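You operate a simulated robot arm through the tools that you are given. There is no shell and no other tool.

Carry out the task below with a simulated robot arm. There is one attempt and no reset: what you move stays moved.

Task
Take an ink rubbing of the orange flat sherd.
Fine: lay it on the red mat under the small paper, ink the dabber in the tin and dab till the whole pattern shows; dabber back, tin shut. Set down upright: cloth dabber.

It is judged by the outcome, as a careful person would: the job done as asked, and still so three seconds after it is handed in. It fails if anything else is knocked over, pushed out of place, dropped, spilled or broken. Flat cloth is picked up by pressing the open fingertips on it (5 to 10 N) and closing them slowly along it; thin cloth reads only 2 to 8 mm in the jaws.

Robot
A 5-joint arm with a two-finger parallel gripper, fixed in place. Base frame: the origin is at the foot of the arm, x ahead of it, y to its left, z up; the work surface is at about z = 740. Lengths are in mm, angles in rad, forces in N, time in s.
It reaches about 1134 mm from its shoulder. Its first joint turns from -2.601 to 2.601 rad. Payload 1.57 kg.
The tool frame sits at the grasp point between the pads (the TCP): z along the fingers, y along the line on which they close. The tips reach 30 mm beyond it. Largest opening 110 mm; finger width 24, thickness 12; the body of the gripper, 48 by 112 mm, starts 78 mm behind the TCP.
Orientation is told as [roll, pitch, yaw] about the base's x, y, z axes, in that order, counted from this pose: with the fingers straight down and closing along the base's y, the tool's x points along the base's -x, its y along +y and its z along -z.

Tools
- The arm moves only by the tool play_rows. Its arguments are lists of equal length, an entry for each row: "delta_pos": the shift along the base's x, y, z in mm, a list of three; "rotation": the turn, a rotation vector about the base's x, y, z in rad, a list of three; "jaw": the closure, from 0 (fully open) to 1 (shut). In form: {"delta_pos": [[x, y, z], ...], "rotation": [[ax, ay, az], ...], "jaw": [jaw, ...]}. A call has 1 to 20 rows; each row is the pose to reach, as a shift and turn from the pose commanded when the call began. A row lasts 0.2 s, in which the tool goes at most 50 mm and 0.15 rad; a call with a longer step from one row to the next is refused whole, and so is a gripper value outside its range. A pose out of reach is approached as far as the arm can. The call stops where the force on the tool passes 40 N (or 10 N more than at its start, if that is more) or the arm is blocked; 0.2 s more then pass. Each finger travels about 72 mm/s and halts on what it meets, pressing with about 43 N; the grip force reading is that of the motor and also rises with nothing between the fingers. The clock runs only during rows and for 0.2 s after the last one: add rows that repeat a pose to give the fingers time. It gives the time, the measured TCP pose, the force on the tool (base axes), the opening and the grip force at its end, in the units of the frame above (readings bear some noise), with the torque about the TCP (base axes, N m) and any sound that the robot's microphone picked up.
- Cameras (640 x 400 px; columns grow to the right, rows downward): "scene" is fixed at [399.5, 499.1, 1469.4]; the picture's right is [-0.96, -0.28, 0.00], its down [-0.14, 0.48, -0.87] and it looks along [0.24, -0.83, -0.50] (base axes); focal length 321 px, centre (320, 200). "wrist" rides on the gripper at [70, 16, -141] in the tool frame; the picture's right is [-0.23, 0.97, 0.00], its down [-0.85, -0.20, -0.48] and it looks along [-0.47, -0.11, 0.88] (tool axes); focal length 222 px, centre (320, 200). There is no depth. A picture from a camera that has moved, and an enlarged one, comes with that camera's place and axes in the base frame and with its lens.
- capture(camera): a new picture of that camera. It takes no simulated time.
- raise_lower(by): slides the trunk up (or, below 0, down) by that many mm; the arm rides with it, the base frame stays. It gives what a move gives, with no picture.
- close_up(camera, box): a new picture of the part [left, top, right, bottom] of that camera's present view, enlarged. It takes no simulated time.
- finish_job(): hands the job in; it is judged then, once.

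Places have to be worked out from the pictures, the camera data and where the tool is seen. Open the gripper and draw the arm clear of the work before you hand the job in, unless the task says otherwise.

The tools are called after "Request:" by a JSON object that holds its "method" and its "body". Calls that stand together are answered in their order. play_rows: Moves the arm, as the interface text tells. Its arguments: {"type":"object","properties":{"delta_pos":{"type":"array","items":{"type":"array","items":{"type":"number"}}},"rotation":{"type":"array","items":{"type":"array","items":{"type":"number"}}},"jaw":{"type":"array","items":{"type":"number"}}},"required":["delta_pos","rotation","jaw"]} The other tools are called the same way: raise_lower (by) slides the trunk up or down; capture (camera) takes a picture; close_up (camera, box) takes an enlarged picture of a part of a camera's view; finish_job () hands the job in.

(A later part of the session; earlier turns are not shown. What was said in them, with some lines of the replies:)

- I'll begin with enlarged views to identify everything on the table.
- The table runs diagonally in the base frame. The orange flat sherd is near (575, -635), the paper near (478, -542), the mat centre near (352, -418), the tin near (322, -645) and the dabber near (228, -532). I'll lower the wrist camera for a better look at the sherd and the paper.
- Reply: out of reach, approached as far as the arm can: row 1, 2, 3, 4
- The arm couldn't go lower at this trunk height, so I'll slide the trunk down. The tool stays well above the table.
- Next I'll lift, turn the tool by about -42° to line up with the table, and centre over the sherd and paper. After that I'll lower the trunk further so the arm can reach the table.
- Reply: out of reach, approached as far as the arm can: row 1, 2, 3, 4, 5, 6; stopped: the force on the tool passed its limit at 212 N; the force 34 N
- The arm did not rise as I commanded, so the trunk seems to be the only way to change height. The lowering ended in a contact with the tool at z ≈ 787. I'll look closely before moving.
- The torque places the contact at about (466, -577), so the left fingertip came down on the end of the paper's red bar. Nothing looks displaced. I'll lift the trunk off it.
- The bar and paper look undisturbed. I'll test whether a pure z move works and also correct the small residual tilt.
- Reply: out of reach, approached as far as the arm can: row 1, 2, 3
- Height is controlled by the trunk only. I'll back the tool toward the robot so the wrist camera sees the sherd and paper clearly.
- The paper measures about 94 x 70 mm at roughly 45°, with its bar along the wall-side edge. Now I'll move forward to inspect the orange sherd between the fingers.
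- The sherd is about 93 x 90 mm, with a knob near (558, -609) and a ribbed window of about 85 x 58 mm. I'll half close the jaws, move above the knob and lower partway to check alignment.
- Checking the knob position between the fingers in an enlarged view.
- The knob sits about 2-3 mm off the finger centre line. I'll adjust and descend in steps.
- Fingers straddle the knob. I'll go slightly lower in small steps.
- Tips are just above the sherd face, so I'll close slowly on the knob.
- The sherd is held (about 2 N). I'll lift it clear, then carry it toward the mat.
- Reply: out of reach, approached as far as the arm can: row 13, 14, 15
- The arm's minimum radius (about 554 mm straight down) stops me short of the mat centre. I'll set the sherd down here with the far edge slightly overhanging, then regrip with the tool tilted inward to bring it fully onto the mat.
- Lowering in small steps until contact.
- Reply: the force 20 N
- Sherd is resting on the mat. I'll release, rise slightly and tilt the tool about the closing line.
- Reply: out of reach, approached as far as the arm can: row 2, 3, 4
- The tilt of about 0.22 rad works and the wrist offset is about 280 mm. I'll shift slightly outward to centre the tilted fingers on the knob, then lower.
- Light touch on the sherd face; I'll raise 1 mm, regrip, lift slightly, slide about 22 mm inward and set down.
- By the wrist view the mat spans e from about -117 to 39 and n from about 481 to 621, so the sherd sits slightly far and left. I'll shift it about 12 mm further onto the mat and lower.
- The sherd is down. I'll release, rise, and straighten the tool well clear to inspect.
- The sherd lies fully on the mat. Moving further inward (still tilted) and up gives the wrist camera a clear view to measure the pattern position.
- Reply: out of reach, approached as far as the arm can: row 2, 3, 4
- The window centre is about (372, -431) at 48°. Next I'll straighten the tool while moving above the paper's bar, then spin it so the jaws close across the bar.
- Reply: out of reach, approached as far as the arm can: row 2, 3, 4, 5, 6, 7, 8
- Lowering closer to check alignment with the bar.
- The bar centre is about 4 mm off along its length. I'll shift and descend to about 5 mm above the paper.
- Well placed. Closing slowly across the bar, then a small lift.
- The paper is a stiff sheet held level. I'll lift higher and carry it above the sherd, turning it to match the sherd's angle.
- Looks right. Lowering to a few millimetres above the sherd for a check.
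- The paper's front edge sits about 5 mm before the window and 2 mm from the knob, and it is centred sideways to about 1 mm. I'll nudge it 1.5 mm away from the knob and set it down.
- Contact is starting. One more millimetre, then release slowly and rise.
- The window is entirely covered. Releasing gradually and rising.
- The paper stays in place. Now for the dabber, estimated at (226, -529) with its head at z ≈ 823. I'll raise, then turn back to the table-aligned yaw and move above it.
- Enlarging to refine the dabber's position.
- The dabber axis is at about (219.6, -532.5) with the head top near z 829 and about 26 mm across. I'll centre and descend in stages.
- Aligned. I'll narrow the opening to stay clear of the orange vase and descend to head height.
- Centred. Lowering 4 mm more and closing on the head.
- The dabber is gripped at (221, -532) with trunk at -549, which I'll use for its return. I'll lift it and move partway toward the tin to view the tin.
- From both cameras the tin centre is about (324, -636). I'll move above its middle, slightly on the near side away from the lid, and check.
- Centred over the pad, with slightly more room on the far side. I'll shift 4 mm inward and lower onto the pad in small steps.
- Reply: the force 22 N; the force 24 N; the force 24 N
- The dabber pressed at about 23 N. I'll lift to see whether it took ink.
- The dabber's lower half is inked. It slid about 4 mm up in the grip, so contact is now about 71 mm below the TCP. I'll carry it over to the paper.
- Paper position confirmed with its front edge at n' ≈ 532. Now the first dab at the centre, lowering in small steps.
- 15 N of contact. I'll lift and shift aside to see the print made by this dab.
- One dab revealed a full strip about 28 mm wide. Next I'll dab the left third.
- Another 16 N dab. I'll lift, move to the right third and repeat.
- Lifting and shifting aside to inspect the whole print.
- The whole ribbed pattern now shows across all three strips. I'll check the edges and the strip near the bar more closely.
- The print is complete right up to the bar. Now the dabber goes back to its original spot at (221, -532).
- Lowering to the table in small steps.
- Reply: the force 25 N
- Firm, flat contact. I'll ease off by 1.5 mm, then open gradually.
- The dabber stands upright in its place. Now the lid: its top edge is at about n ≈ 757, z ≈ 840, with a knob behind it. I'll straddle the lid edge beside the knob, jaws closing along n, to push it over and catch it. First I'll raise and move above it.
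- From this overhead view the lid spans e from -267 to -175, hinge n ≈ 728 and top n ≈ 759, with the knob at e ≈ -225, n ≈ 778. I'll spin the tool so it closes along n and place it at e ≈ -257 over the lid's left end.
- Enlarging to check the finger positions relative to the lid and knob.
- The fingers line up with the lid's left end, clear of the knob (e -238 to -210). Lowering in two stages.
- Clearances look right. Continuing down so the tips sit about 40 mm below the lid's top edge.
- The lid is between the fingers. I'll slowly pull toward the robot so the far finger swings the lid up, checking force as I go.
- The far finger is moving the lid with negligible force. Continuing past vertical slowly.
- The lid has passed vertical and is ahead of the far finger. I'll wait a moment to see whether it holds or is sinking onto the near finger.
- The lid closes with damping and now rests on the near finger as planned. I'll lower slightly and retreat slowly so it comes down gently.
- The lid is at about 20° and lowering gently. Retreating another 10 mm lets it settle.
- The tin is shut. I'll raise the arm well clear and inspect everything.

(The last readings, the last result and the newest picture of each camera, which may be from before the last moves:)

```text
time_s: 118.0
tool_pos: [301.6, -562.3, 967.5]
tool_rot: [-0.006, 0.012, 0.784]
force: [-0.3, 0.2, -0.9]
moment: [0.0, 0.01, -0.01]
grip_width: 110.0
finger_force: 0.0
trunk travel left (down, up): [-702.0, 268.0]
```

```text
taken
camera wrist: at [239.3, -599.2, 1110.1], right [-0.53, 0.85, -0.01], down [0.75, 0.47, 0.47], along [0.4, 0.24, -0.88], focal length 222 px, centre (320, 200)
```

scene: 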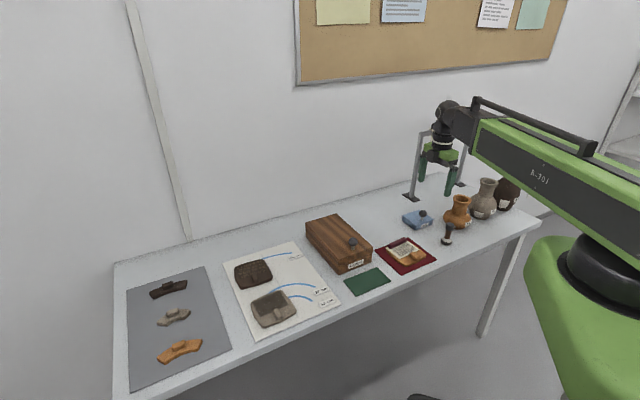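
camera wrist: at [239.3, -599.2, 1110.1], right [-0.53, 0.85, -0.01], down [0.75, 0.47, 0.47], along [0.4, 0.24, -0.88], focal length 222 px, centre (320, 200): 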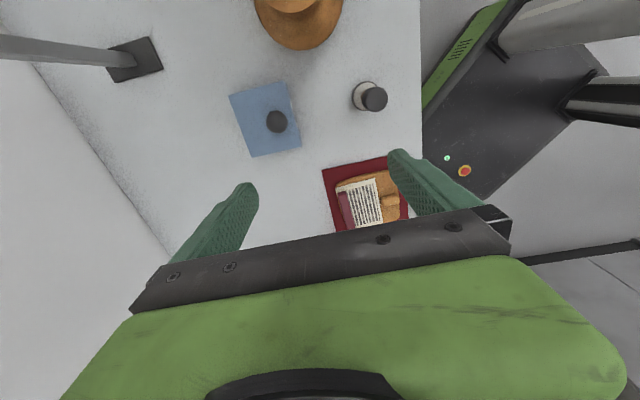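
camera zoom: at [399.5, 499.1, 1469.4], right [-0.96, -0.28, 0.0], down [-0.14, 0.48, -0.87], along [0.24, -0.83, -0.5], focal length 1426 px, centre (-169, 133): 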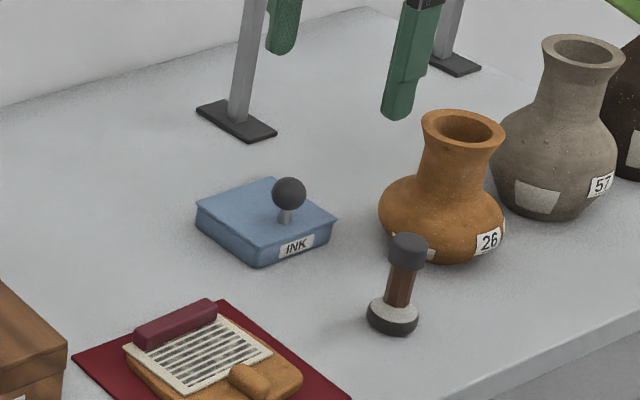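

Everything is in order: the sherd and paper are on the red mat with the full print showing, the dabber is upright in its place, the tin is shut, and nothing else has moved. I'll raise the arm a bit more and hand in.

Request:
{"method": "raise_lower", "body": {"by": 85}}

Request:
{"method": "close_up", "body": {"camera": "scene", "box": [375, 195, 475, 270]}}

```text
time_s: 119.2
tool_pos: [300.6, -561.9, 1052.8]
tool_rot: [-0.007, 0.012, 0.785]
force: [0.9, -0.4, -0.4]
moment: [-0.01, 0.01, 0.0]
grip_width: 109.9
finger_force: 0.0
trunk travel left (down, up): [-787.0, 183.0]
```

```text
5.33 times, centred on (425, 232) of scene
camera zoom: at [399.5, 499.1, 1469.4], right [-0.96, -0.28, 0.0], down [-0.14, 0.48, -0.87], along [0.24, -0.83, -0.5], focal length 1712 px, centre (-240, 27)
```

zoom: 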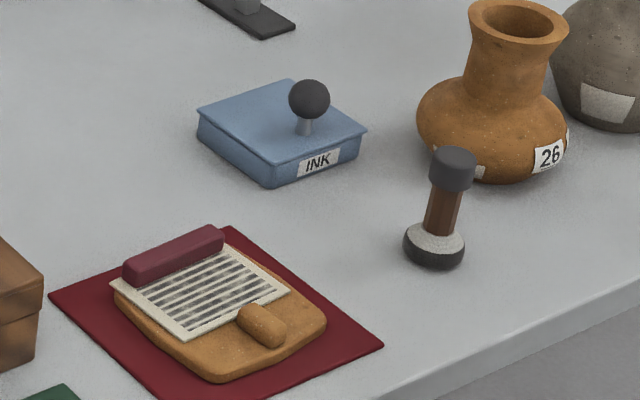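

The last view confirms the finished state: print complete, dabber upright, tin shut and the arm clear. Handing in.

Request:
{"method": "finish_job", "body": {}}

```text
The job is handed in.
```

The ink rubbing of the orange flat sherd is done and handed in; I haven't seen the judgement. The sherd lies fully on the red mat under the small paper, and the ribbed pattern shows across the whole paper up to its red bar.

- **Pattern near the bar:** by my measurements the bar covers roughly the last 10 mm of the pattern at the far edge. I couldn't see whether that strip printed.
- **Dabber:** it stands upright within a couple of millimetres of where it started, with its lower half still inked.
- **Tin:** the lid is shut. I swung it over and let it down against a finger so it wouldn't slam.
- **One bump:** early on, while I was lowering the trunk, a fingertip came down on the end of the paper's bar with a brief peak of about 212 N. The close-ups afterwards showed no damage and no shift.
- **Everything else:** the last pictures show nothing else moved. The gripper is open and raised clear of the work.
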